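You operate a simulated robot arm through the tools that you are given. There is no shell and no other tool.

Carry out the task below with a simulated robot arm. There is one attempt and no reset: what you move stays moved.

## Task
Set the controls near the top of the wooden bench. At the end: the purple stub is in the brown carton (marked "FOAM"); the thumb screw of the blue collar is turned to free; the thumb screw of the cream collar is turned to free; the marked disc is turned to blue; whatever was shut is shut again. Leave all else as you found it, and nothing knocked over.
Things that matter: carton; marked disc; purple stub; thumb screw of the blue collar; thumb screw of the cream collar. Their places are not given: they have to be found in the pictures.

Only the result counts: the job must be done as asked and must still hold three seconds after the hand-in. Knocking over, shifting, dropping, spilling or breaking anything else fails it.

## Robot
A 6-joint arm with a two-finger parallel gripper, fixed in place. Base frame: the origin is at the foot of the arm, x ahead of it, y to its left, z up; the work surface is at about z = 0. Lengths are in mm, angles in degrees, forces in N, time in s.
With the tool pointing down near the work surface it reaches from about 180 to 460 mm from the base axis. Its first joint turns from -70.0 to 70.0 degrees. Payload 1.9 kg.
The tool frame sits at the grasp point between the pads (the TCP): z along the fingers, y along the line on which they close. The tips reach 23 mm beyond it. Largest opening 94 mm; finger width 38, thickness 10; the body of the gripper, 54 by 96 mm, starts 39 mm behind the TCP.
Orientation is told as [roll, pitch, yaw] about the base's x, y, z axes, in that order, counted from this pose: with the fingers straight down and closing along the base's y, the tool's x points along the base's -x, its y along +y and its z along -z.

## Interface
- The arm moves only by the tool nudge_tool. Its argument "deltas" is one flat list of numbers, 7 for each row, row after row: the shift along the base's x, y, z in units of 150 mm (1.0 is 150 mm), then the turn, a rotation vector about the base's x, y, z in units of 60 degrees (1.0 is 60 degrees), then the finger opening in m, from 0 to 0.094. In form: [tx, ty, tz, rx, ry, rz, grip, tx, ty, tz, rx, ry, rz, grip, ...]. A call has 1 to 20 rows; each row is the pose to reach, as a shift and turn from the pose commanded when the call began. A call with a number of a shift or a turn outside -1 to 1 is refused whole. Rows are played at 5 a second. More than 50 mm and 8.6 degrees between two rows, or a gripper value outside its range, and nothing of the call is played. A pose out of reach is approached as far as the arm can. The call stops where the force on the tool passes 40 N (or 10 N more than at its start, if that is more) or the arm is blocked; 0.2 s more then pass. The fingers move at their own pace (about 108 mm/s each) and stop on an object; they squeeze with about 34 N. The grip force told is the motor's: it shows also when the fingers shut on nothing. Time passes only in rows, and 0.2 s behind the last, so rows that repeat a pose let the fingers close. It gives the time, the measured TCP pose, the force on the tool (base axes), the opening and the grip force at its end, in the units of the frame above (readings bear some noise), with the torque about the TCP (base axes, N m) and any sound that the robot's microphone picked up.
- Cameras (640 x 400 px; columns grow to the right, rows downward): "scene" is fixed at [52.5, 309.5, 421.8]; the picture's right is [-0.79, -0.61, 0.00], its down [-0.36, 0.46, -0.81] and it looks along [0.50, -0.64, -0.58] (base axes); focal length 214 px, centre (320, 200). "wrist" rides on the gripper at [87, 16, -74] in the tool frame; the picture's right is [-0.18, 0.98, 0.00], its down [-0.58, -0.11, -0.81] and it looks along [-0.79, -0.15, 0.59] (tool axes); focal length 243 px, centre (320, 200).
- snapshot(camera): a new picture of that camera. The clock stands still meanwhile.
- locate(camera, pixels): for up to 12 pixels [column, row] of the newest picture of that camera ("zoom" is the newest enlarged one), the place [x, y, z] in the base frame of the surface seen there, good to about 2 mm. The clock stands still meanwhile.
- enlarge(camera, box): a new picture of the part [left, top, right, bottom] of that camera's present view, enlarged. The clock stands still meanwhile.
- close_job(): hands the job in; it is judged then, once.

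Leave the gripper open and the arm clear of the work at the hand-in unless told otherwise.

The tools are called after ">>>" as name(argument=value, ...) on one line, values as JSON. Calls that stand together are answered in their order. nudge_tool: Moves the arm, as the interface text tells. Its arguments: {"type":"object","properties":{"deltas":{"type":"array","items":{"type":"number"}}},"required":["deltas"]} The other tools are called the same way: snapshot (camera) takes a picture; locate (camera, pixels) gives the place of the surface under pixels of a picture; enlarge (camera, box) takes an enlarged picture of a part of a camera's view; close_job () hands the job in.

At the start:

```text
time: 0.0
tcp_pos: [267.9, 30.1, 345.8]
tcp_rot: [0.0, -0.1, 0.2]
ft_force: [1.2, 0.7, 0.0]
moment: [0.0, -0.02, -0.01]
opening: 93.9
grasp_force: 0.1
```

scene: 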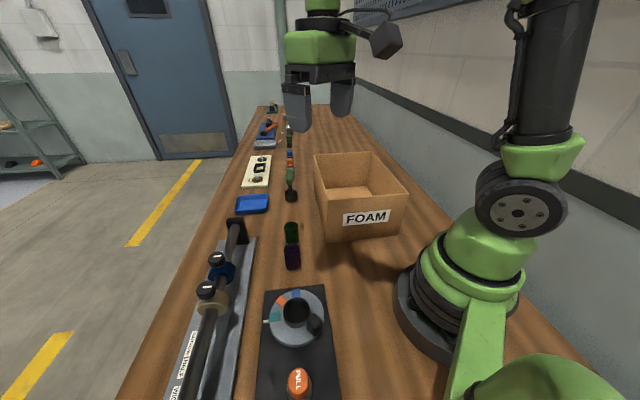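
wrist: 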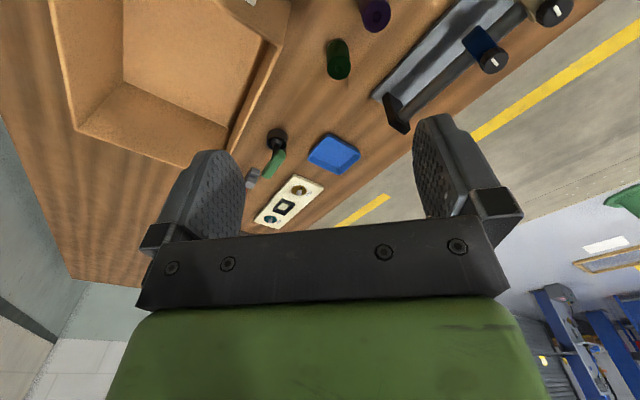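

I see the carton "FOAM" at about (360,195), a purple stub at (292,257), a green stub at (291,233), two collars on a rod at left (220,265) and (207,292), and a disc with coloured marks at (297,315). I will enlarge these areas first.

>>> enlarge(camera="scene", box=[160, 210, 350, 400])

>>> enlarge(camera="scene", box=[220, 90, 420, 250])

```text
2.11 times, centred on (255, 305) of scene
```

zoom: 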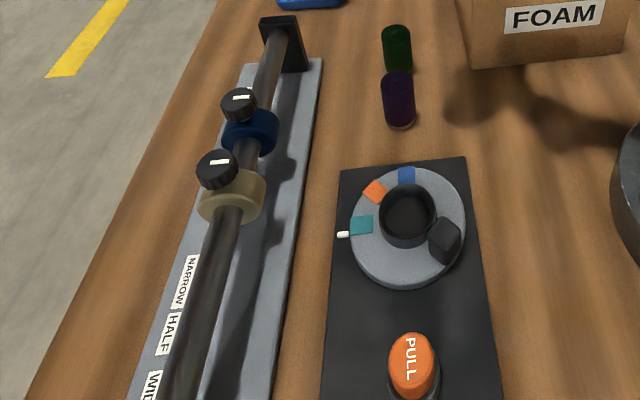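

```text
2.50 times, centred on (320, 170) of scene
```

zoom: 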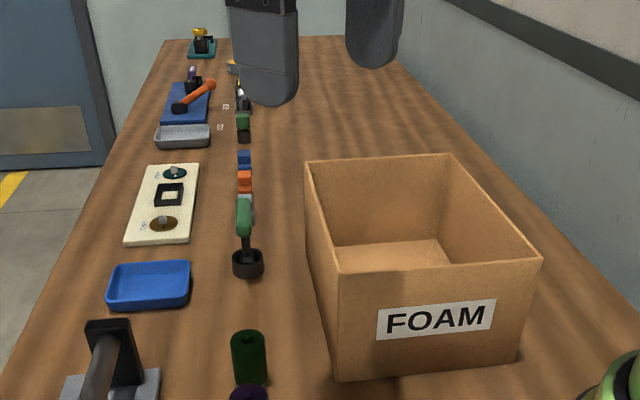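

The disc has teal, orange and blue marks with a white index tick on its left, and a "PULL" plunger next to it. I locate the main things in the scene picture.

>>> snapshot(camera="scene")

>>> locate(camera="scene", pixels=[[292, 247], [292, 265], [291, 226], [217, 258], [206, 287], [222, 270], [210, 300], [297, 300], [313, 326], [299, 378], [263, 321], [296, 343]])

>>> locate(camera="scene", pixels=[[314, 156], [367, 153], [406, 196], [325, 197], [328, 238], [400, 233], [352, 190], [268, 290], [330, 290], [257, 398], [340, 395], [237, 222]])

```text
taken
```

scene: 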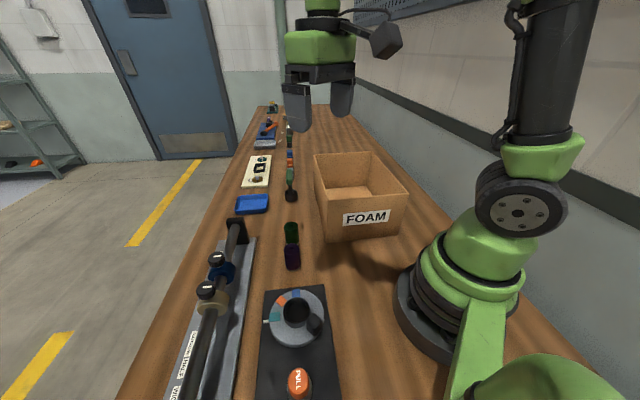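

```text
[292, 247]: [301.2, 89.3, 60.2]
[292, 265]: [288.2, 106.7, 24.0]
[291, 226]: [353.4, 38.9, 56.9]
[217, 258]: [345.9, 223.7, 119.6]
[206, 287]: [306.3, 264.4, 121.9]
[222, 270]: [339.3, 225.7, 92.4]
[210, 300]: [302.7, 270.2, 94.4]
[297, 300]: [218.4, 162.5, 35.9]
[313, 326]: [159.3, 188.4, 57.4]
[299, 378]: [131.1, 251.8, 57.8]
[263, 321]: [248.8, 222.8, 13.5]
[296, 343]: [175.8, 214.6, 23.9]
```

```text
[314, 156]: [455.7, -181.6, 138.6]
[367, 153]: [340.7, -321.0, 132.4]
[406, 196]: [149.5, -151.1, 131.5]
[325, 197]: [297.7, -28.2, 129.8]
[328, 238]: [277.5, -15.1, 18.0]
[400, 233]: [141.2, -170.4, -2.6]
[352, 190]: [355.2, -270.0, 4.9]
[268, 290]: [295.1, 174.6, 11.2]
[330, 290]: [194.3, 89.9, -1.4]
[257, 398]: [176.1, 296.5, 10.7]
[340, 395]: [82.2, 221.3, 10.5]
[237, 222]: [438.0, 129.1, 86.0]
```

The wrist picture is upside down and looks outward from the base. The rod collars are near (346,224) and (306,264), and the disc is near (205,188). I swing the arm toward the collars at a height of about 260, turning the tool about 37°, to look with the wrist camera.

>>> nudge_tool(deltas=[-0.03, 0.121, -0.07, 0, 0, 0.077, 0.094, -0.06, 0.242, -0.14, 0, 0, 0.154, 0.094, -0.09, 0.363, -0.21, 0, 0, 0.231, 0.094, -0.12, 0.484, -0.28, 0, 0, 0.308, 0.094, -0.15, 0.605, -0.35, 0, 0, 0.385, 0.094, -0.18, 0.726, -0.42, 0, 0, 0.462, 0.094, -0.21, 0.847, -0.49, 0, 0, 0.539, 0.094, -0.24, 0.967, -0.56, 0, 0, 0.617, 0.094])

>>> snapshot(camera="wrist")

>>> snapshot(camera="scene")

```text
time: 1.8
tcp_pos: [233.5, 175.2, 261.6]
tcp_rot: [-0.1, -0.2, 37.0]
ft_force: [1.2, 0.4, 0.1]
moment: [0.02, -0.01, 0.0]
opening: 93.7
grasp_force: 0.0
```

```text
taken
```

wrist: 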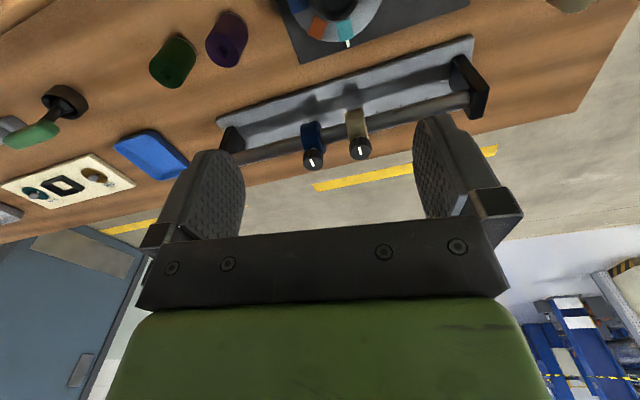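

```text
taken
```

scene: 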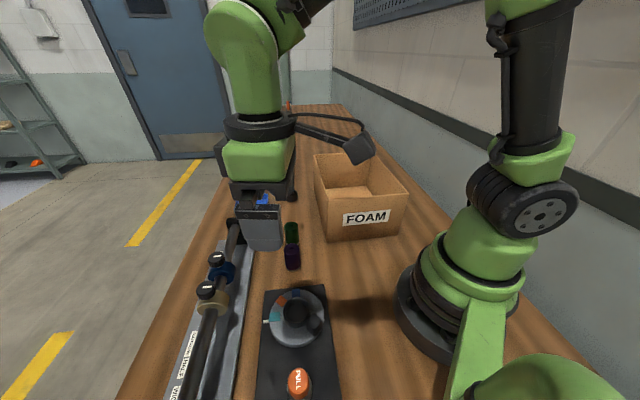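

I enlarge the wrist view of the collars around (335,140) to read the thumb screws and any marks.

>>> enlarge(camera="wrist", box=[270, 90, 400, 180])

>>> enlarge(camera="scene", box=[170, 225, 270, 400])

>>> enlarge(camera="wrist", box=[200, 0, 640, 180])

```text
4.44 times, centred on (335, 135) of wrist
```

zoom: 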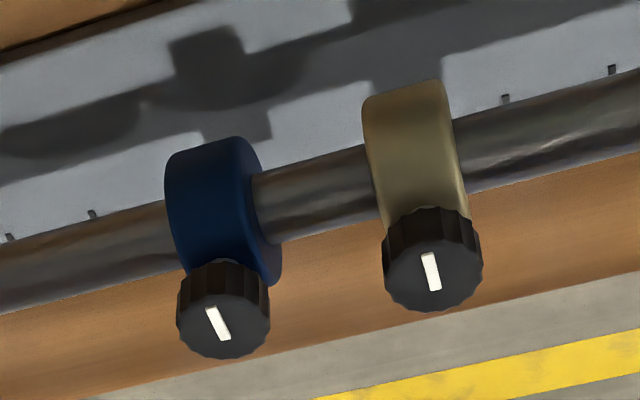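

```text
2.29 times, centred on (220, 312) of scene
```

zoom: 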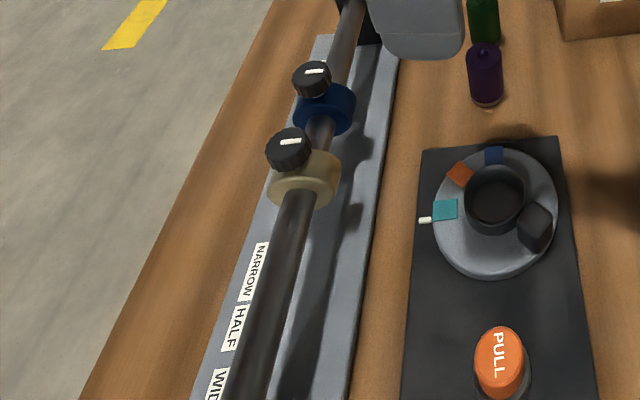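

```text
1.45 times, centred on (420, 90) of wrist
```

zoom: 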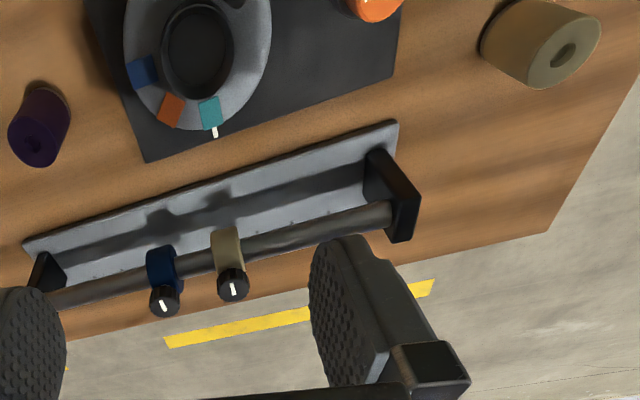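

I zoom harder onto each thumb screw to see whether there are any marks beside them.

>>> enlarge(camera="wrist", box=[298, 110, 338, 175])

>>> locate(camera="zoom", pixels=[[320, 330], [250, 330], [390, 330], [270, 290], [360, 290], [320, 200]])

>>> enlarge(camera="scene", box=[185, 240, 250, 320])

```text
6.15 times, centred on (318, 142) of wrist
```

zoom: 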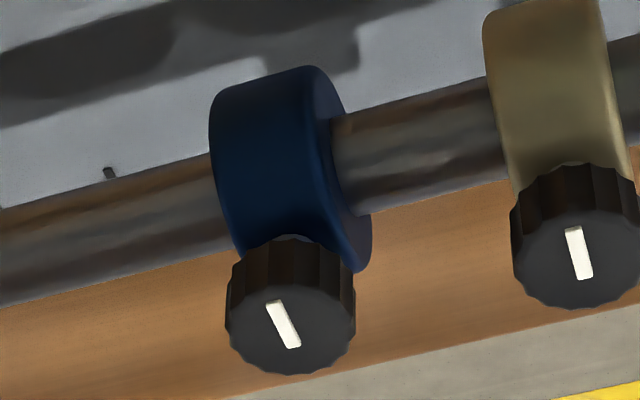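

```text
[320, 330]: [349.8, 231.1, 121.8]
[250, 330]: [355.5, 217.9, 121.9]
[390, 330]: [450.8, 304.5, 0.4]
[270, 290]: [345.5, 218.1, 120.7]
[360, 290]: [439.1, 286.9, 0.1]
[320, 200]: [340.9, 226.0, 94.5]
```

```text
5.00 times, centred on (218, 280) of scene
```

zoom: 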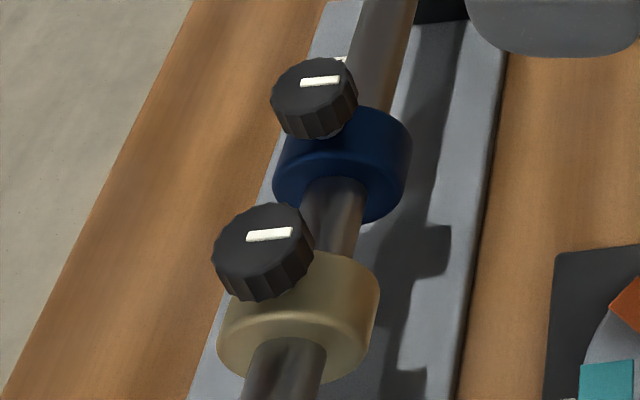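

The knob faces are flat at z≈122, so the screw axes are vertical. I now zoom on the disc and the PULL plunger, and on the bar ends of both knobs.

>>> enlarge(camera="scene", box=[255, 280, 345, 350])

>>> locate(camera="zoom", pixels=[[112, 286], [176, 256], [230, 200], [330, 140], [330, 200], [500, 300], [330, 330], [470, 320], [280, 150], [380, 150], [330, 260], [180, 320]])

>>> enlarge(camera="scene", box=[255, 335, 345, 400])

>>> locate(camera="zoom", pixels=[[300, 230], [300, 180], [300, 300], [260, 250], [360, 250], [300, 360], [400, 330], [250, 330]])

```text
5.71 times, centred on (300, 315) of scene
```

zoom: 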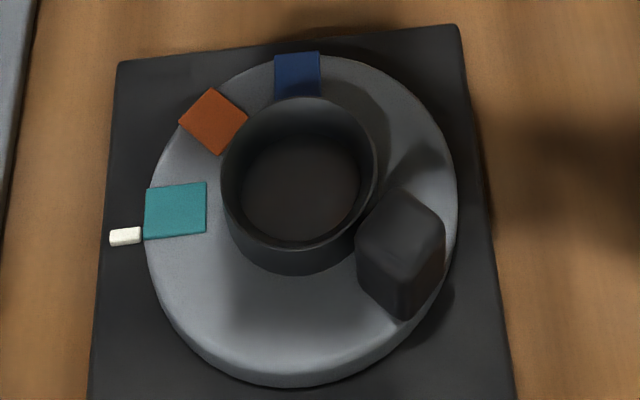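

```text
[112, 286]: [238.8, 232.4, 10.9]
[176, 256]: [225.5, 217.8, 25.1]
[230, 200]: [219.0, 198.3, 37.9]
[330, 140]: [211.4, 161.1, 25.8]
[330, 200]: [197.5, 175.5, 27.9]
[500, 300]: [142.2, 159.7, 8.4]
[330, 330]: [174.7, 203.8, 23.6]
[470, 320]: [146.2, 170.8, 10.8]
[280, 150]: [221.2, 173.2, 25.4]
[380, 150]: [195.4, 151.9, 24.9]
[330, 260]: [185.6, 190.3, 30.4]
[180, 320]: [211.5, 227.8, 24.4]
```

```text
6.15 times, centred on (300, 368) of scene
```

zoom: 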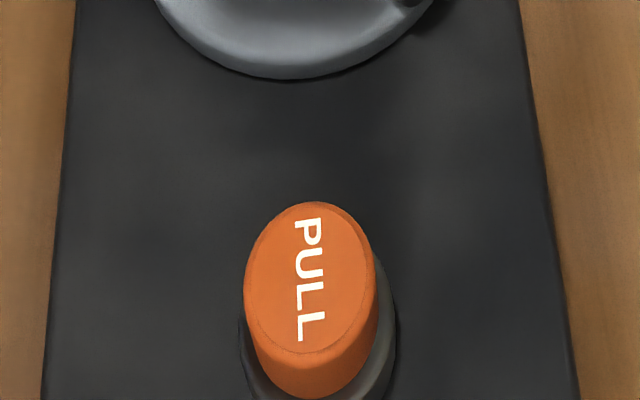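

```text
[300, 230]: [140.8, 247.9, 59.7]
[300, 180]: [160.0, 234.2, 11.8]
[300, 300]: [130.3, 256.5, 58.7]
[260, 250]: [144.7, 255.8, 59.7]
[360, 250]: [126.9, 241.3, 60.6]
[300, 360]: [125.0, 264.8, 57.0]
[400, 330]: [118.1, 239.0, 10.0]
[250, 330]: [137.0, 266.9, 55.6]
```

The disc centre seems to be near (206,182), and the handle block is on the side toward -x. Teal is at the tick. Blue is about 90° clockwise from it, so the disc needs a turn of about 90° counter-clockwise seen from above. The orange PULL plunger has its top at z≈60. I move the wrist camera back and around to look at the plate.

>>> nudge_tool(deltas=[-0.18, -0.03, -0.06, 0, 0, 0.06, 0.094, -0.36, -0.06, -0.12, 0, 0, 0.12, 0.094, -0.54, -0.09, -0.18, 0, 0, 0.18, 0.094, -0.72, -0.12, -0.22, 0, 0, 0.25, 0.094])

>>> snapshot(camera="wrist")

>>> snapshot(camera="scene")

```text
time: 2.8
tcp_pos: [122.2, 155.4, 227.4]
tcp_rot: [0.1, 0.0, 52.1]
ft_force: [-0.4, -0.1, 0.1]
moment: [-0.01, -0.02, 0.01]
opening: 94.0
grasp_force: 0.1
```

```text
taken
```

wrist: 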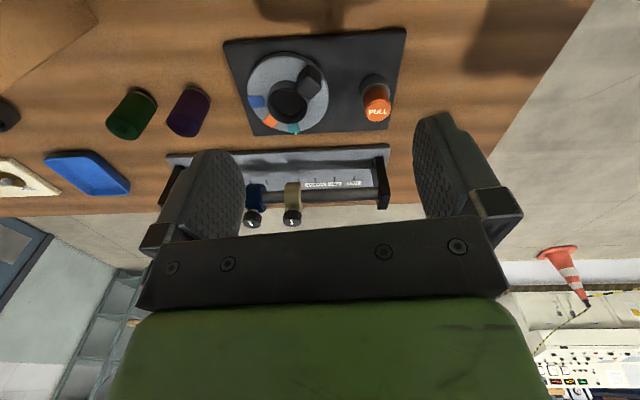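

```text
taken
```

scene: 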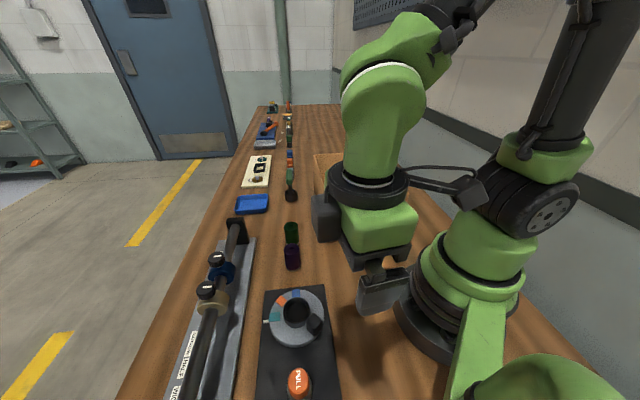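

Now the disc, plunger, rail scale and stubs are all in the wrist view. I enlarge them and locate key points.

>>> enlarge(camera="wrist", box=[220, 20, 420, 145])

>>> locate(camera="zoom", pixels=[[238, 365], [228, 330], [120, 260], [220, 180], [290, 190], [165, 205], [310, 130], [270, 145], [500, 250], [470, 210], [150, 140], [340, 250]])

>>> enlarge(camera="wrist", box=[230, 140, 410, 240])

>>> enlarge(camera="wrist", box=[80, 60, 230, 160])

```text
3.20 times, centred on (320, 82) of wrist
```

zoom: 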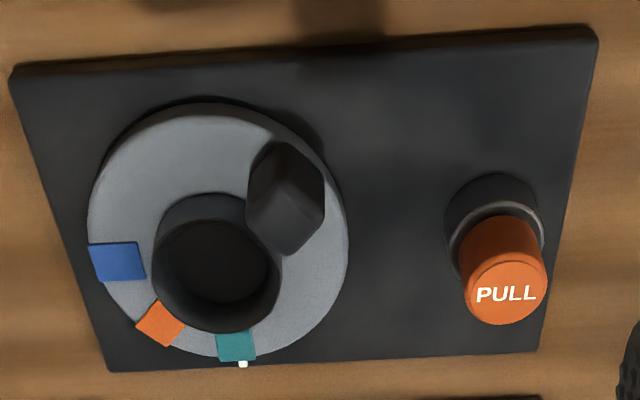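

```text
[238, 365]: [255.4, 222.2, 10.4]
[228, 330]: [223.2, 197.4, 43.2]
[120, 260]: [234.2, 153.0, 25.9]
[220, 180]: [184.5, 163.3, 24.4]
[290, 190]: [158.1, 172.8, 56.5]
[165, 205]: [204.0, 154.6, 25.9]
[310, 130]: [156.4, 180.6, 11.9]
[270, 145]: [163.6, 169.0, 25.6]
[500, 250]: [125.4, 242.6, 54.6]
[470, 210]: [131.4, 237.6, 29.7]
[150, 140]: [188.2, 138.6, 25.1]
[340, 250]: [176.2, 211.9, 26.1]
```

```text
3.56 times, centred on (320, 190) of wrist
```

zoom: 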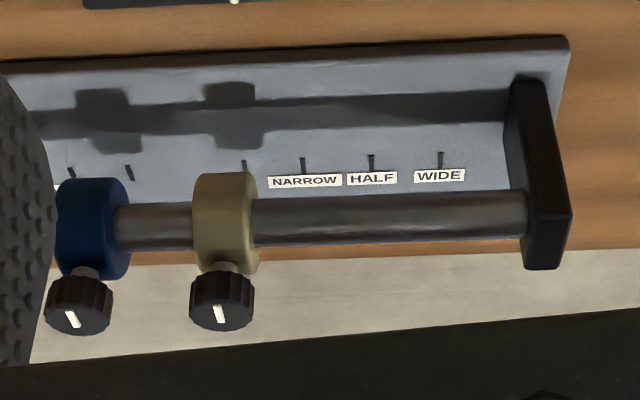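

```text
4.00 times, centred on (155, 110) of wrist
```

zoom: 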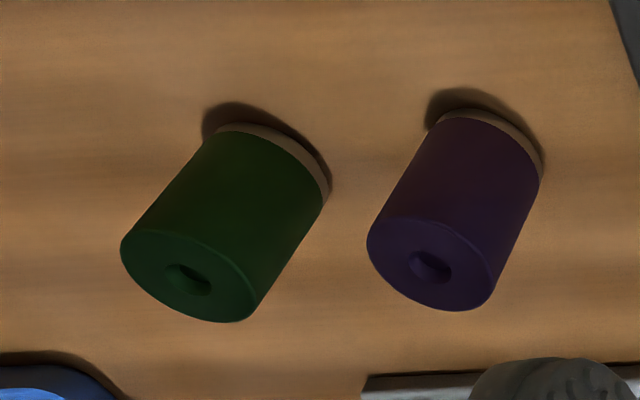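

I read the rail labels NARROW, HALF and WIDE, and the stubs stand upright. I enlarge the disc again and locate edge points of the disc, the hub ring, the handle and the plunger.

>>> enlarge(camera="wrist", box=[220, 20, 420, 145])

>>> locate(camera="zoom", pixels=[[94, 220], [342, 240], [205, 108], [120, 160], [305, 320], [190, 347], [157, 260], [277, 265], [190, 319], [245, 320], [185, 225], [240, 225]])

>>> locate(camera="zoom", pixels=[[275, 150], [300, 155], [320, 190], [318, 220], [285, 245], [255, 215], [286, 205], [506, 318], [475, 280], [542, 290], [510, 260], [460, 230]])

>>> locate(camera="zoom", pixels=[[200, 270], [220, 250], [490, 185], [540, 230], [450, 210], [243, 364], [116, 262], [236, 346], [160, 324], [470, 240], [500, 230], [530, 250]])

```text
3.20 times, centred on (320, 82) of wrist
```

zoom: 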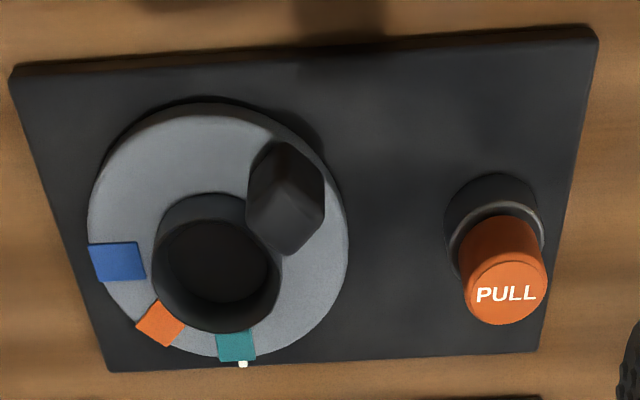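

```text
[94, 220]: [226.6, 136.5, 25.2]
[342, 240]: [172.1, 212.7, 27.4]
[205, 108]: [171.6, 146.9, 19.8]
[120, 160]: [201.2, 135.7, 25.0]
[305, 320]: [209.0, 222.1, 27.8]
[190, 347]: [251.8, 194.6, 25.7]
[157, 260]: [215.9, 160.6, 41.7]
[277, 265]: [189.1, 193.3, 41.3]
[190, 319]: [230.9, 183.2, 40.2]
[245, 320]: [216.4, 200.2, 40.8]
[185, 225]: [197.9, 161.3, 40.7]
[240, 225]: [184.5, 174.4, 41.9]
```

```text
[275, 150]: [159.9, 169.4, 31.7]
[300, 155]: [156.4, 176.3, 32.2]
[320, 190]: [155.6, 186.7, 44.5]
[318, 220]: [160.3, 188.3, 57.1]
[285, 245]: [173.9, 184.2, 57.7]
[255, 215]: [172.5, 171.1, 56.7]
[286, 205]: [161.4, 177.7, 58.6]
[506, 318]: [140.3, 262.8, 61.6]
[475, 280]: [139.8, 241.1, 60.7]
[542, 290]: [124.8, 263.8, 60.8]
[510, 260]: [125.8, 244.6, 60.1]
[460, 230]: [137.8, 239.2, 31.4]
```

```text
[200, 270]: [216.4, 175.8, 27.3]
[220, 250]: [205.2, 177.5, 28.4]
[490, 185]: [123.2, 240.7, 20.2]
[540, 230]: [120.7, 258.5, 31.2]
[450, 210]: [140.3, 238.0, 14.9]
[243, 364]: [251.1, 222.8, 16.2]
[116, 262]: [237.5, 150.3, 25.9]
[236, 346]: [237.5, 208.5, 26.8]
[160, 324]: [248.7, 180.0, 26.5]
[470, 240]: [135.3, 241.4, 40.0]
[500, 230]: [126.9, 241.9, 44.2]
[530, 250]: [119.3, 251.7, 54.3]
```

The disc centre is about (207,180.5) and the hub rim is at z≈41 with outer radius ≈24. The handle is at (164,179), the tick at about 44°, and blue at about -45°. Next I locate the stubs and the knob faces.

>>> enlarge(camera="wrist", box=[80, 60, 230, 160])

>>> locate(camera="zoom", pixels=[[374, 240], [430, 304], [487, 290], [430, 227], [400, 270], [470, 250], [430, 130], [535, 180], [128, 250], [245, 310], [190, 240], [500, 120]])

>>> enlarge(camera="wrist", box=[235, 175, 315, 235])

>>> locate(camera="zoom", pixels=[[100, 310], [150, 330], [190, 310], [145, 290], [420, 310], [455, 320], [500, 310], [455, 280], [140, 345], [455, 340], [140, 260], [455, 245]])

```text
4.00 times, centred on (155, 110) of wrist
```

zoom: 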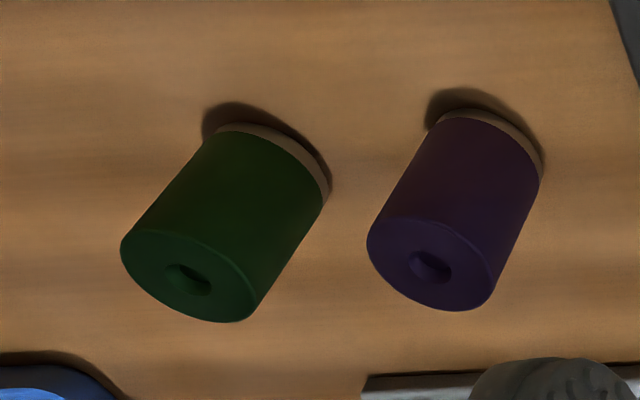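

```text
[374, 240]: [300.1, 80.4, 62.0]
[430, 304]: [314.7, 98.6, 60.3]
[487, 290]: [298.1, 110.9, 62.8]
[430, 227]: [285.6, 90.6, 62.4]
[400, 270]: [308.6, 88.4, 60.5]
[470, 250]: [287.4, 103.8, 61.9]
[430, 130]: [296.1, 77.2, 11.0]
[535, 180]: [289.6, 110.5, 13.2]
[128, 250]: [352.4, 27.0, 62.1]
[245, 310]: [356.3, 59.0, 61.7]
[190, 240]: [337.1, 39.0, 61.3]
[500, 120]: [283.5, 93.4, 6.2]
```

```text
6.67 times, centred on (275, 205) of wrist
```

zoom: 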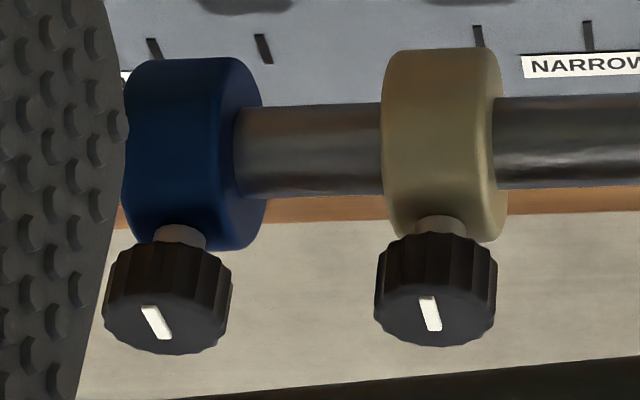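

```text
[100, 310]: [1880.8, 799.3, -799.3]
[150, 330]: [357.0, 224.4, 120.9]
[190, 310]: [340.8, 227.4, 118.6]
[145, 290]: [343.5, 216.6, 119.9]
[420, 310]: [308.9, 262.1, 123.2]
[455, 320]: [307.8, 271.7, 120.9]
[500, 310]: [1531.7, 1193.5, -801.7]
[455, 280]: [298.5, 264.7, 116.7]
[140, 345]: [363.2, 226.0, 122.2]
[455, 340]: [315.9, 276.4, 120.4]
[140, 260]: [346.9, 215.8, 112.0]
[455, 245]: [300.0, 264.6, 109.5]
```

The purple stub's top is centred near (300,96) at z≈62 with radius ≈16. The green one stands near (349,43). The knob tops are at z≈121. I start with the purple stub, moving toward it first at a safe height.

>>> nudge_tool(deltas=[0.117, -0.038, -0.03, 0, 0, -0.083, 0.08, 0.233, -0.077, -0.06, 0, 0, -0.167, 0.08, 0.35, -0.115, -0.09, 0, 0, -0.25, 0.08, 0.467, -0.153, -0.12, 0, 0, -0.333, 0.08, 0.583, -0.192, -0.15, 0, 0, -0.417, 0.08, 0.7, -0.23, -0.18, 0, 0, -0.5, 0.08, 0.817, -0.268, -0.21, 0, 0, -0.583, 0.08, 0.933, -0.307, -0.24, 0, 0, -0.667, 0.08])

>>> snapshot(camera="wrist")

```text
time: 4.6
tcp_pos: [262.2, 111.5, 193.4]
tcp_rot: [0.1, -0.2, 12.0]
ft_force: [-0.2, 0.2, -0.6]
moment: [-0.03, 0.02, 0.03]
opening: 80.0
grasp_force: 0.0
```

```text
taken
```

wrist: 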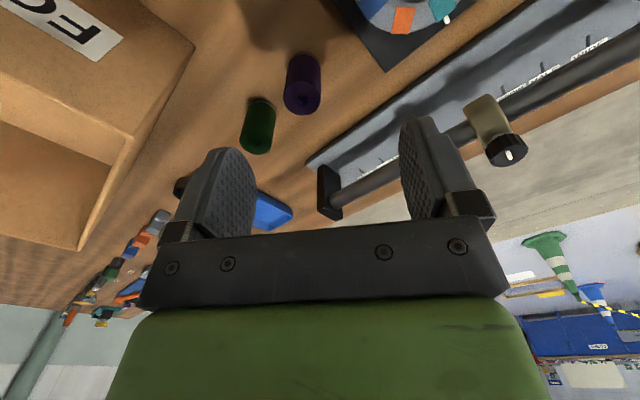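

The purple stub appears at (302,85). I refine its position and the carton's rim from this view.

>>> enlarge(camera="wrist", box=[230, 40, 350, 160])

>>> locate(camera="zoom", pixels=[[312, 196], [271, 190], [350, 190], [312, 165], [312, 230], [340, 80], [260, 110], [150, 355], [110, 340], [190, 350], [150, 380], [320, 60]])

>>> locate(camera="wrist", pixels=[[133, 141], [80, 248], [30, 240], [0, 125], [20, 180], [60, 125], [193, 46], [110, 100]])

```text
3.33 times, centred on (290, 100) of wrist
```

zoom: 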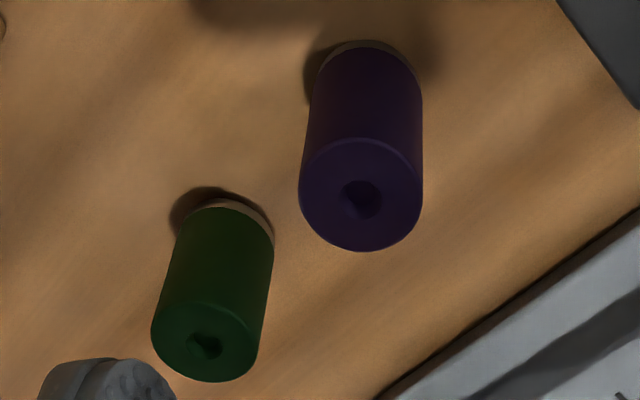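

```text
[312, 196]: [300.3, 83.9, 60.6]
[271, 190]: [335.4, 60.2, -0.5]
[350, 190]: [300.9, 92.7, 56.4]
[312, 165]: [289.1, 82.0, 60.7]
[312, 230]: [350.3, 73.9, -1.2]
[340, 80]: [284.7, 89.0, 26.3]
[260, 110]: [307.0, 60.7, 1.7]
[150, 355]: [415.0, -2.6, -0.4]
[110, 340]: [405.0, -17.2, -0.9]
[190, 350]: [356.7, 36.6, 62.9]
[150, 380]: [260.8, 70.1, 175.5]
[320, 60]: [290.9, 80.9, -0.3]
```

```text
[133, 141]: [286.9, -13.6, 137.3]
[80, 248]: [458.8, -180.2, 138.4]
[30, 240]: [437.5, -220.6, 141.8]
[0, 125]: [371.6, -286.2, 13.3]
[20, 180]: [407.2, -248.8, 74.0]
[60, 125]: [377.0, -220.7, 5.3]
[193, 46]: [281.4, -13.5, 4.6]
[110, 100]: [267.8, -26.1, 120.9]
```

I take a few more points on the purple top face for its centre.

>>> locate(camera="zoom", pixels=[[303, 190], [419, 190], [361, 143], [361, 246], [330, 220], [395, 220], [330, 165], [395, 165]])

>>> locate(camera="scene", pixels=[[325, 200], [399, 240], [404, 198], [330, 245], [350, 152], [313, 158], [328, 199], [340, 217]])

```text
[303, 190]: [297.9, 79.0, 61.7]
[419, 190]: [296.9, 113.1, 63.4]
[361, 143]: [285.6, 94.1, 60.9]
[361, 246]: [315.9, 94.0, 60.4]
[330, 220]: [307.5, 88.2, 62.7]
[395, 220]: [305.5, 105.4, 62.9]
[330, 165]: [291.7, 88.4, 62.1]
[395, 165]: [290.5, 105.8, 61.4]
```

```text
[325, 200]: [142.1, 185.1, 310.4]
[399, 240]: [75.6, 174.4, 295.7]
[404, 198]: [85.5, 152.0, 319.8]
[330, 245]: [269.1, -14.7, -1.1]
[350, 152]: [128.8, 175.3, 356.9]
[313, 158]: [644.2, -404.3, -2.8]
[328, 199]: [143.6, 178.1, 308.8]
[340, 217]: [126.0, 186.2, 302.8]
```

The purple stub's centre is at (300.7,96). I move above it at z≈100 with a slight turn so that the fingers stay clear of the green stub.

>>> nudge_tool(deltas=[0.063, -0.026, -0.15, 0, 0, -0.083, 0.08, 0.127, -0.052, -0.3, 0, 0, -0.167, 0.08, 0.19, -0.078, -0.45, 0, 0, -0.25, 0.08, 0.253, -0.103, -0.6, 0, 0, -0.333, 0.08, 0.253, -0.103, -0.6, 0, 0, -0.333, 0.08])

>>> snapshot(camera="wrist")

>>> snapshot(camera="scene")

```text
time: 5.8
tcp_pos: [301.7, 97.3, 103.2]
tcp_rot: [0.0, -0.1, -8.1]
ft_force: [0.3, -0.2, 0.3]
moment: [-0.01, 0.0, 0.02]
opening: 79.8
grasp_force: 0.0
```

```text
taken
```

wrist: 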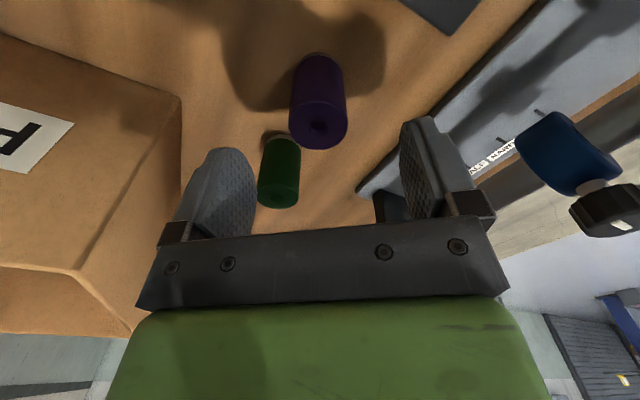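

```text
taken
```

scene: 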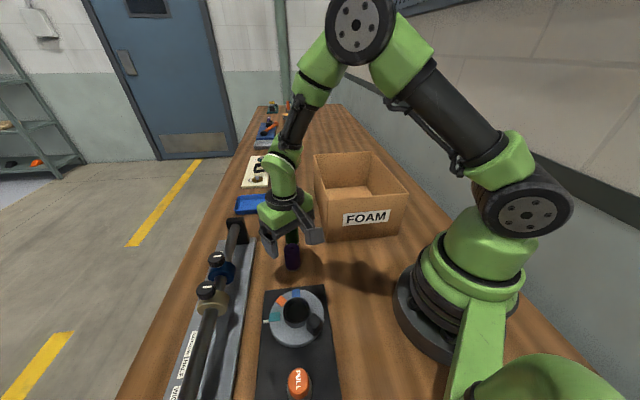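

The TCP projects to about (320,128) at the stub's top height, which matches the stub seen at (320,122). I descend straight to z≈42 with the fingers open, then close.

>>> nudge_tool(deltas=[-0.005, -0.007, -0.1, 0, 0, 0, 0.08, -0.005, -0.007, -0.2, 0, 0, 0, 0.08, -0.005, -0.007, -0.3, 0, 0, 0, 0.08, -0.005, -0.007, -0.4, 0, 0, 0, 0.08, -0.005, -0.007, -0.4, 0, 0, 0, 0.08])

>>> snapshot(camera="wrist")

```text
time: 7.0
tcp_pos: [301.6, 94.8, 42.5]
tcp_rot: [0.0, -0.3, -7.9]
ft_force: [-0.5, -0.2, -0.1]
moment: [0.0, -0.02, 0.03]
opening: 80.1
grasp_force: 0.0
```

```text
taken
```

wrist: 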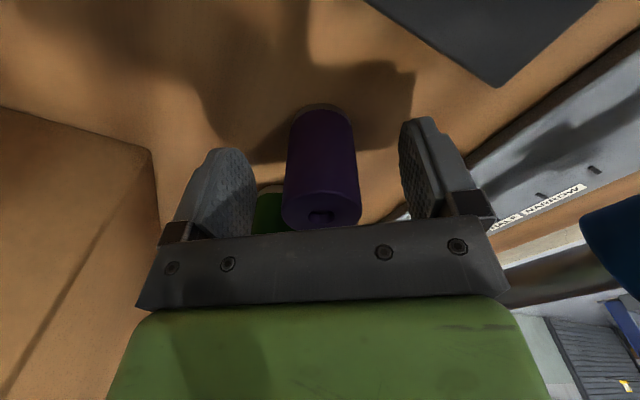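

The stub stands between the fingers. I close on it.

>>> nudge_tool(deltas=[0, 0, 0, 0, 0, 0, 0.05, 0, 0, 0, 0, 0, 0, 0.038, 0, 0, 0, 0, 0, 0, 0.02, 0, 0, 0, 0, 0, 0, 0.0, 0, 0, 0, 0, 0, 0, 0.0])

```text
time: 8.2
tcp_pos: [300.2, 93.8, 42.0]
tcp_rot: [0.1, -0.1, -7.9]
ft_force: [2.2, 0.6, 0.4]
moment: [-0.03, -0.02, -0.01]
opening: 35.1
grasp_force: 33.9
```

Gripped at a 35 mm opening. I lift straight up to z≈190.

>>> nudge_tool(deltas=[0, 0, 0.1, 0, 0, 0, 0.0, 0, 0, 0.2, 0, 0, 0, 0.0, 0, 0, 0.35, 0, 0, 0, 0.0, 0, 0, 0.5, 0, 0, 0, 0.0, 0, 0, 0.65, 0, 0, 0, 0.0, 0, 0, 0.8, 0, 0, 0, 0.0, 0, 0, 0.95, 0, 0, 0, 0.0, 0, 0, 1.0, 0, 0, 0, 0.0])

>>> snapshot(camera="wrist")

>>> snapshot(camera="scene")

```text
time: 10.0
tcp_pos: [303.1, 92.4, 194.8]
tcp_rot: [0.0, -0.2, -7.9]
ft_force: [0.4, -0.5, -2.8]
moment: [-0.02, 0.02, -0.01]
opening: 35.0
grasp_force: 34.2
```

```text
taken
```

wrist: 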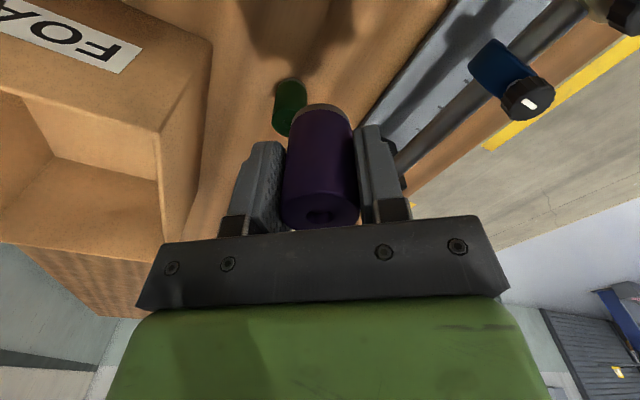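

```text
taken
```

scene: 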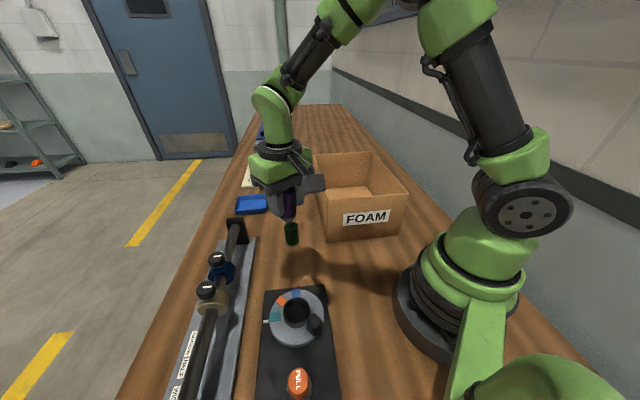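

The stub is held. I locate the carton's rim corners and floor in this fresh scene view.

>>> locate(camera="scene", pixels=[[315, 157], [367, 154], [404, 196], [326, 199], [368, 158], [350, 187], [370, 190], [395, 192], [345, 197], [318, 170], [335, 162], [380, 170]])

>>> locate(camera="wrist", pixels=[[160, 137], [162, 240], [60, 110], [0, 92], [50, 170], [100, 200], [130, 250], [211, 45]])

```text
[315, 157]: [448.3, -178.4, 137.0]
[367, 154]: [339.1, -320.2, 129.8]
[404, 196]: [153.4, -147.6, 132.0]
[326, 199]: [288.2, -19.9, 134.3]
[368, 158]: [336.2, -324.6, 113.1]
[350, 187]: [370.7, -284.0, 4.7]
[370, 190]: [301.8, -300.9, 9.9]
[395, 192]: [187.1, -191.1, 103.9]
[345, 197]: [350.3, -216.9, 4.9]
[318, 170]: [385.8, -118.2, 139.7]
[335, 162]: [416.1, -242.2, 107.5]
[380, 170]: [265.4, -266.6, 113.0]
```

```text
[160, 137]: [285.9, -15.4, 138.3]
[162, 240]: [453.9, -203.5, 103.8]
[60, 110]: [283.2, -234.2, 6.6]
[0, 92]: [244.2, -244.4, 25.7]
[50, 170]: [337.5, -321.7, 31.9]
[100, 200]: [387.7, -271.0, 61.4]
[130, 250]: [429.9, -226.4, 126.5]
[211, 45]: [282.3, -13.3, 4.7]
```

The carton's rim corners are about (287,-16), (455,-181), (338,-322) and (152,-150), with the rim at z≈138 and the floor at z≈5. Its centre is about (308,-167). I lift to z≈225 and carry the stub over in two steps, turning so the camera stays inside the carton's long direction.

>>> nudge_tool(deltas=[0, 0, 0.1, 0, 0, 0, 0, 0, 0, 0.2, 0, 0, 0, 0, 0.02, -0.15, 0.2, 0, 0, -0.04, 0, 0.04, -0.3, 0.2, 0, 0, -0.08, 0, 0.06, -0.45, 0.2, 0, 0, -0.12, 0, 0.08, -0.6, 0.2, 0, 0, -0.15, 0, 0.09, -0.75, 0.2, 0, 0, -0.18, 0, 0.1, -0.9, 0.2, 0, 0, -0.2, 0, 0.1, -0.98, 0.2, 0, 0, -0.22, 0])

>>> nudge_tool(deltas=[0.02, -0.15, 0, 0, 0, -0.04, 0, 0.04, -0.3, 0, 0, 0, -0.08, 0, 0.06, -0.45, 0, 0, 0, -0.12, 0, 0.08, -0.6, 0, 0, 0, -0.15, 0, 0.09, -0.75, 0, 0, 0, -0.18, 0, 0.1, -0.91, 0, 0, 0, -0.22, 0, 0.1, -0.91, 0, 0, 0, -0.22, 0])

>>> snapshot(camera="wrist")

>>> snapshot(camera="scene")

```text
time: 12.0
tcp_pos: [315.7, -52.0, 223.6]
tcp_rot: [-0.1, -0.1, -21.1]
ft_force: [-0.9, 0.6, -4.9]
moment: [0.0, 0.02, 0.0]
opening: 35.4
grasp_force: 34.1
```

```text
time: 13.6
tcp_pos: [331.1, -189.1, 223.7]
tcp_rot: [0.0, -0.2, -34.2]
ft_force: [0.3, -1.3, -4.5]
moment: [-0.01, 0.04, -0.04]
opening: 34.8
grasp_force: 34.0
```

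```text
taken
```

wrist: 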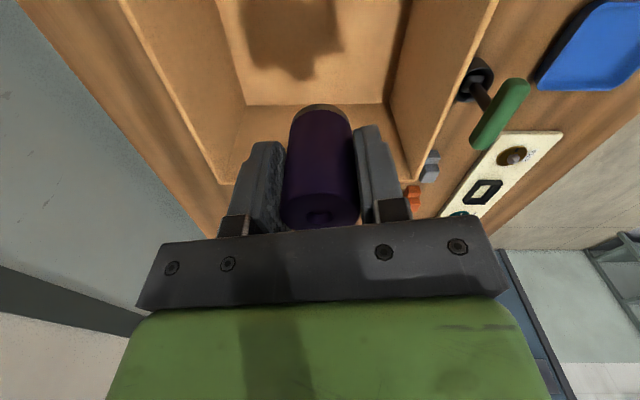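

```text
taken
```

scene: 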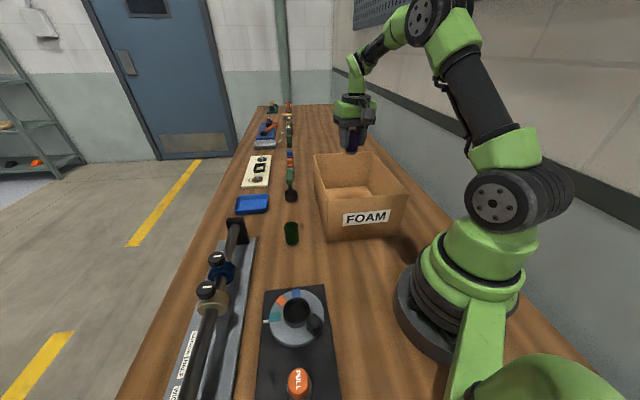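

The stub hangs well inside the carton's outline. I lower in two stages, checking forces between them.

>>> nudge_tool(deltas=[0, 0, -0.12, 0, 0, 0, 0, 0, 0, -0.24, 0, 0, 0, 0, 0, 0, -0.36, 0, 0, 0, 0, 0, 0, -0.48, 0, 0, 0, 0, 0, 0, -0.6, 0, 0, 0, 0, 0, 0, -0.72, 0, 0, 0, 0, 0, 0, -0.84, 0, 0, 0, 0, 0, 0, -0.94, 0, 0, 0, 0, 0, 0, -0.94, 0, 0, 0, 0])

>>> snapshot(camera="scene")

>>> snapshot(camera="wrist")

```text
time: 15.6
tcp_pos: [331.9, -188.4, 79.4]
tcp_rot: [0.0, -0.1, -34.4]
ft_force: [-0.1, -0.1, -3.6]
moment: [0.0, -0.01, -0.02]
opening: 35.3
grasp_force: 33.9
```

```text
taken
```

scene: 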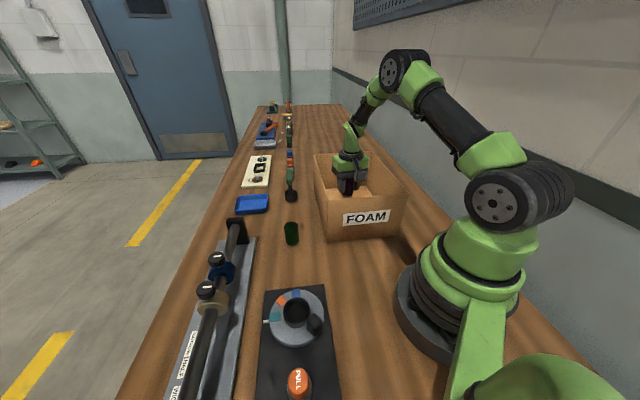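

```text
taken
```

wrist: 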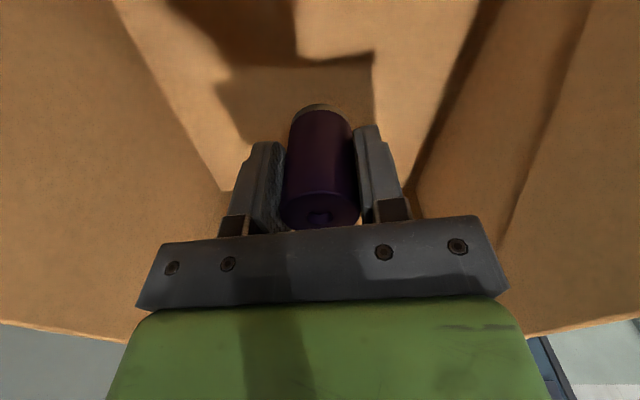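

There is no contact so far. I lower another 28 mm so the stub's foot is just above the floor.

>>> nudge_tool(deltas=[0, 0, -0.06, 0, 0, 0, 0, 0, 0, -0.12, 0, 0, 0, 0, 0, 0, -0.16, 0, 0, 0, 0, 0, 0, -0.187, 0, 0, 0, 0, 0, 0, -0.21, 0, 0, 0, 0, 0, 0, -0.21, 0, 0, 0, 0])

```text
time: 17.0
tcp_pos: [331.3, -189.4, 48.3]
tcp_rot: [0.0, -0.2, -34.3]
ft_force: [0.7, -0.1, -3.9]
moment: [-0.01, -0.01, -0.02]
opening: 35.1
grasp_force: 33.9
```

The stub's foot is about 1–2 mm above the floor. I open the fingers gently to 60 mm and then let it settle.

>>> nudge_tool(deltas=[0, 0, 0, 0, 0, 0, 0.037, 0, 0, 0, 0, 0, 0, 0.042, 0, 0, 0, 0, 0, 0, 0.05, 0, 0, 0, 0, 0, 0, 0.06, 0, 0, 0, 0, 0, 0, 0.065, 0, 0, 0, 0, 0, 0, 0.065])

>>> snapshot(camera="wrist")

```text
time: 18.4
tcp_pos: [331.7, -189.4, 49.4]
tcp_rot: [0.0, -0.1, -34.3]
ft_force: [-0.5, -0.4, 0.1]
moment: [0.01, 0.0, 0.0]
opening: 64.9
grasp_force: 0.1
```

```text
taken
```

wrist: 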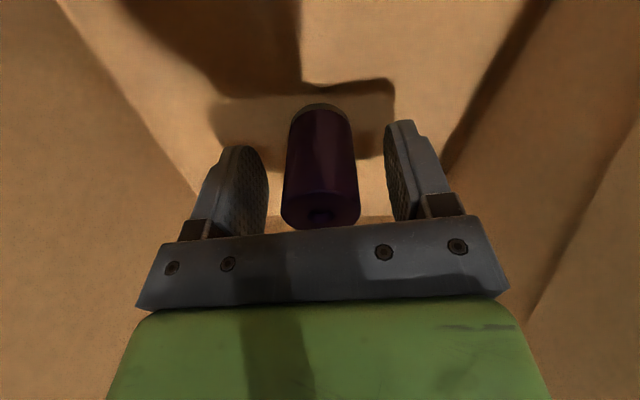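

The stub stands on the carton floor, released. I retreat straight up to z≈200.

>>> nudge_tool(deltas=[0, 0, 0.08, 0, 0, 0, 0.065, 0, 0, 0.2, 0, 0, 0, 0.065, 0, 0, 0.35, 0, 0, 0, 0.065, 0, 0, 0.5, 0, 0, 0, 0.065, 0, 0, 0.65, 0, 0, 0, 0.065, 0, 0, 0.8, 0, 0, 0, 0.065, 0, 0, 0.95, 0, 0, 0, 0.065, 0, 0, 1.0, 0, 0, 0, 0.065])

>>> snapshot(camera="wrist")

```text
time: 20.2
tcp_pos: [331.1, -187.3, 201.0]
tcp_rot: [0.0, -0.1, -34.3]
ft_force: [-0.4, -0.2, 0.3]
moment: [0.0, 0.04, 0.0]
opening: 65.0
grasp_force: 0.1
```

```text
taken
```

wrist: 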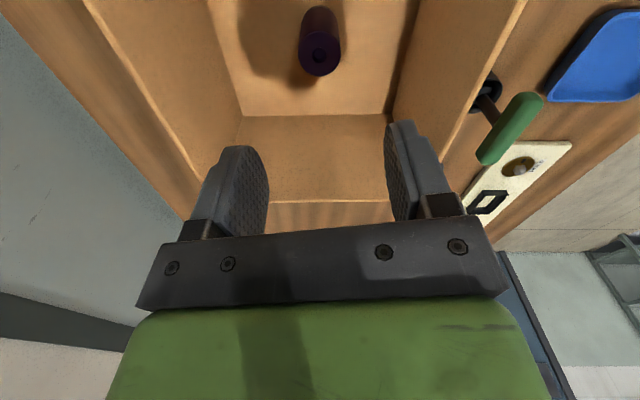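

The purple stub stands upright in the carton, at pixel (320,45). Now I carry the open gripper over to the disc in stages at z≈225.

>>> nudge_tool(deltas=[0.01, 0.12, 0.08, 0, 0, 0.04, 0.07, 0.02, 0.25, 0.16, 0, 0, 0.08, 0.08, 0.03, 0.4, 0.16, 0, 0, 0.12, 0.09, 0.04, 0.55, 0.16, 0, 0, 0.16, 0.094, 0.05, 0.7, 0.16, 0, 0, 0.2, 0.094, 0.06, 0.85, 0.16, 0, 0, 0.24, 0.094, 0.06, 0.98, 0.16, 0, 0, 0.28, 0.094])

>>> nudge_tool(deltas=[-0.05, 0.14, 0, 0, 0, 0.04, 0.094, -0.1, 0.28, 0, 0, 0, 0.08, 0.094, -0.15, 0.42, 0, 0, 0, 0.12, 0.094, -0.2, 0.56, 0, 0, 0, 0.16, 0.094, -0.25, 0.7, 0, 0, 0, 0.2, 0.094, -0.29, 0.82, 0, 0, 0, 0.24, 0.094, -0.33, 0.93, 0, 0, 0, 0.28, 0.094])

>>> nudge_tool(deltas=[-0.09, 0.09, -0.1, 0, 0, 0, 0.094, -0.19, 0.18, -0.2, 0, 0, 0, 0.094, -0.28, 0.27, -0.3, 0, 0, 0, 0.094, -0.37, 0.36, -0.4, 0, 0, 0, 0.094, -0.46, 0.45, -0.5, 0, 0, 0, 0.094, -0.55, 0.54, -0.55, 0, 0, 0, 0.094, -0.55, 0.54, -0.55, 0, 0, 0, 0.094])

>>> snapshot(camera="wrist")

>>> snapshot(camera="scene")

```text
time: 21.8
tcp_pos: [341.2, -43.0, 223.5]
tcp_rot: [0.0, -0.1, -17.5]
ft_force: [0.3, -0.1, -0.4]
moment: [-0.01, -0.04, 0.0]
opening: 94.0
grasp_force: 0.1
```

```text
time: 23.4
tcp_pos: [292.5, 97.4, 223.3]
tcp_rot: [0.0, -0.2, -0.6]
ft_force: [-0.7, 0.6, 0.0]
moment: [-0.02, 0.05, 0.0]
opening: 94.2
grasp_force: 0.0
```

```text
time: 25.0
tcp_pos: [209.9, 179.8, 140.2]
tcp_rot: [0.0, -0.2, -0.7]
ft_force: [-0.5, 0.3, 0.8]
moment: [-0.03, 0.01, 0.01]
opening: 93.9
grasp_force: 0.2
```

```text
taken
```

wrist: 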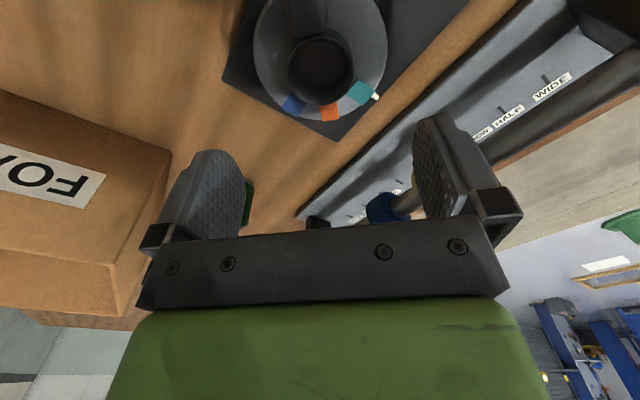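

```text
taken
```

scene: 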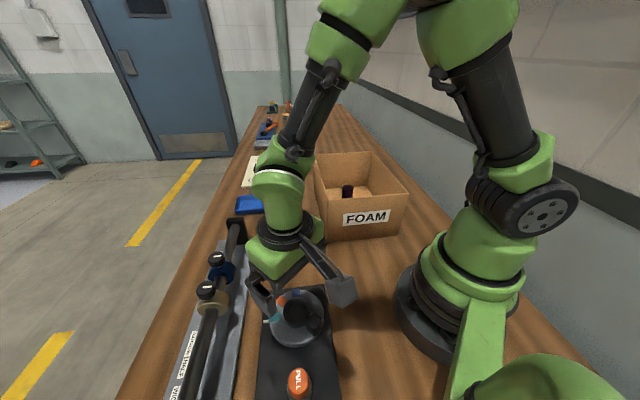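

I zoom on the disc from here to refine the hub centre.

>>> enlarge(camera="wrist", box=[220, 0, 420, 125])

>>> locate(camera="zoom", pixels=[[225, 225], [420, 215], [320, 290], [320, 320], [250, 280], [395, 275], [280, 120], [370, 120], [502, 311], [230, 330], [350, 360], [460, 295]])

```text
3.20 times, centred on (320, 62) of wrist
```

zoom: 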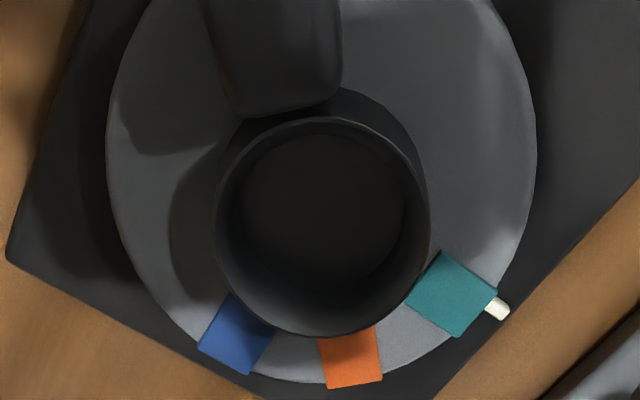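

```text
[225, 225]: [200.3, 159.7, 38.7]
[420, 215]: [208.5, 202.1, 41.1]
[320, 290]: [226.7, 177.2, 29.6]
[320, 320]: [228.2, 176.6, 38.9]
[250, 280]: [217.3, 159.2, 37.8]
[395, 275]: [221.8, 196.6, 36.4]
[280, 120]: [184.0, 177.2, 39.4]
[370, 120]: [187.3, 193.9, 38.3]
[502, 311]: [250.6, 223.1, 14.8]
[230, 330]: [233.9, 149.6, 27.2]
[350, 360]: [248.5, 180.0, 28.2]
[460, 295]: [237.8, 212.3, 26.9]
```

The hub centre is confirmed at (207,180.5). I descend to TCP z≈52 with a 75 mm opening and the fingers on the ±y sides of the hub, clear of the handle.

>>> nudge_tool(deltas=[-0.018, 0.005, -0.12, 0, 0, 0, 0.075, -0.018, 0.005, -0.24, 0, 0, 0, 0.075, -0.018, 0.005, -0.36, 0, 0, 0, 0.075, -0.018, 0.005, -0.48, 0, 0, 0, 0.075, -0.018, 0.005, -0.58, 0, 0, 0, 0.075, -0.018, 0.005, -0.58, 0, 0, 0, 0.075])

>>> snapshot(camera="wrist")

>>> enlarge(camera="scene", box=[220, 240, 360, 400])

```text
time: 26.4
tcp_pos: [205.4, 179.6, 54.2]
tcp_rot: [0.1, -0.2, -0.8]
ft_force: [0.1, -0.5, -0.7]
moment: [0.01, 0.04, 0.01]
opening: 74.9
grasp_force: 0.1
```

```text
taken
```

wrist: 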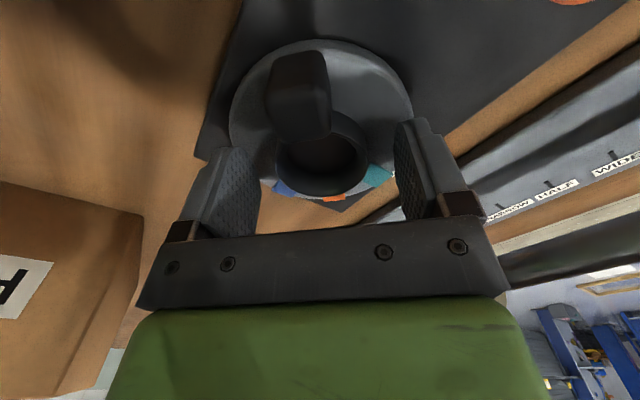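

```text
2.50 times, centred on (290, 320) of scene
```

zoom: 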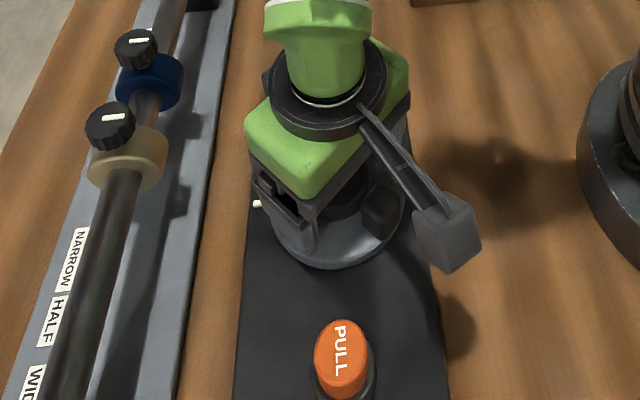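

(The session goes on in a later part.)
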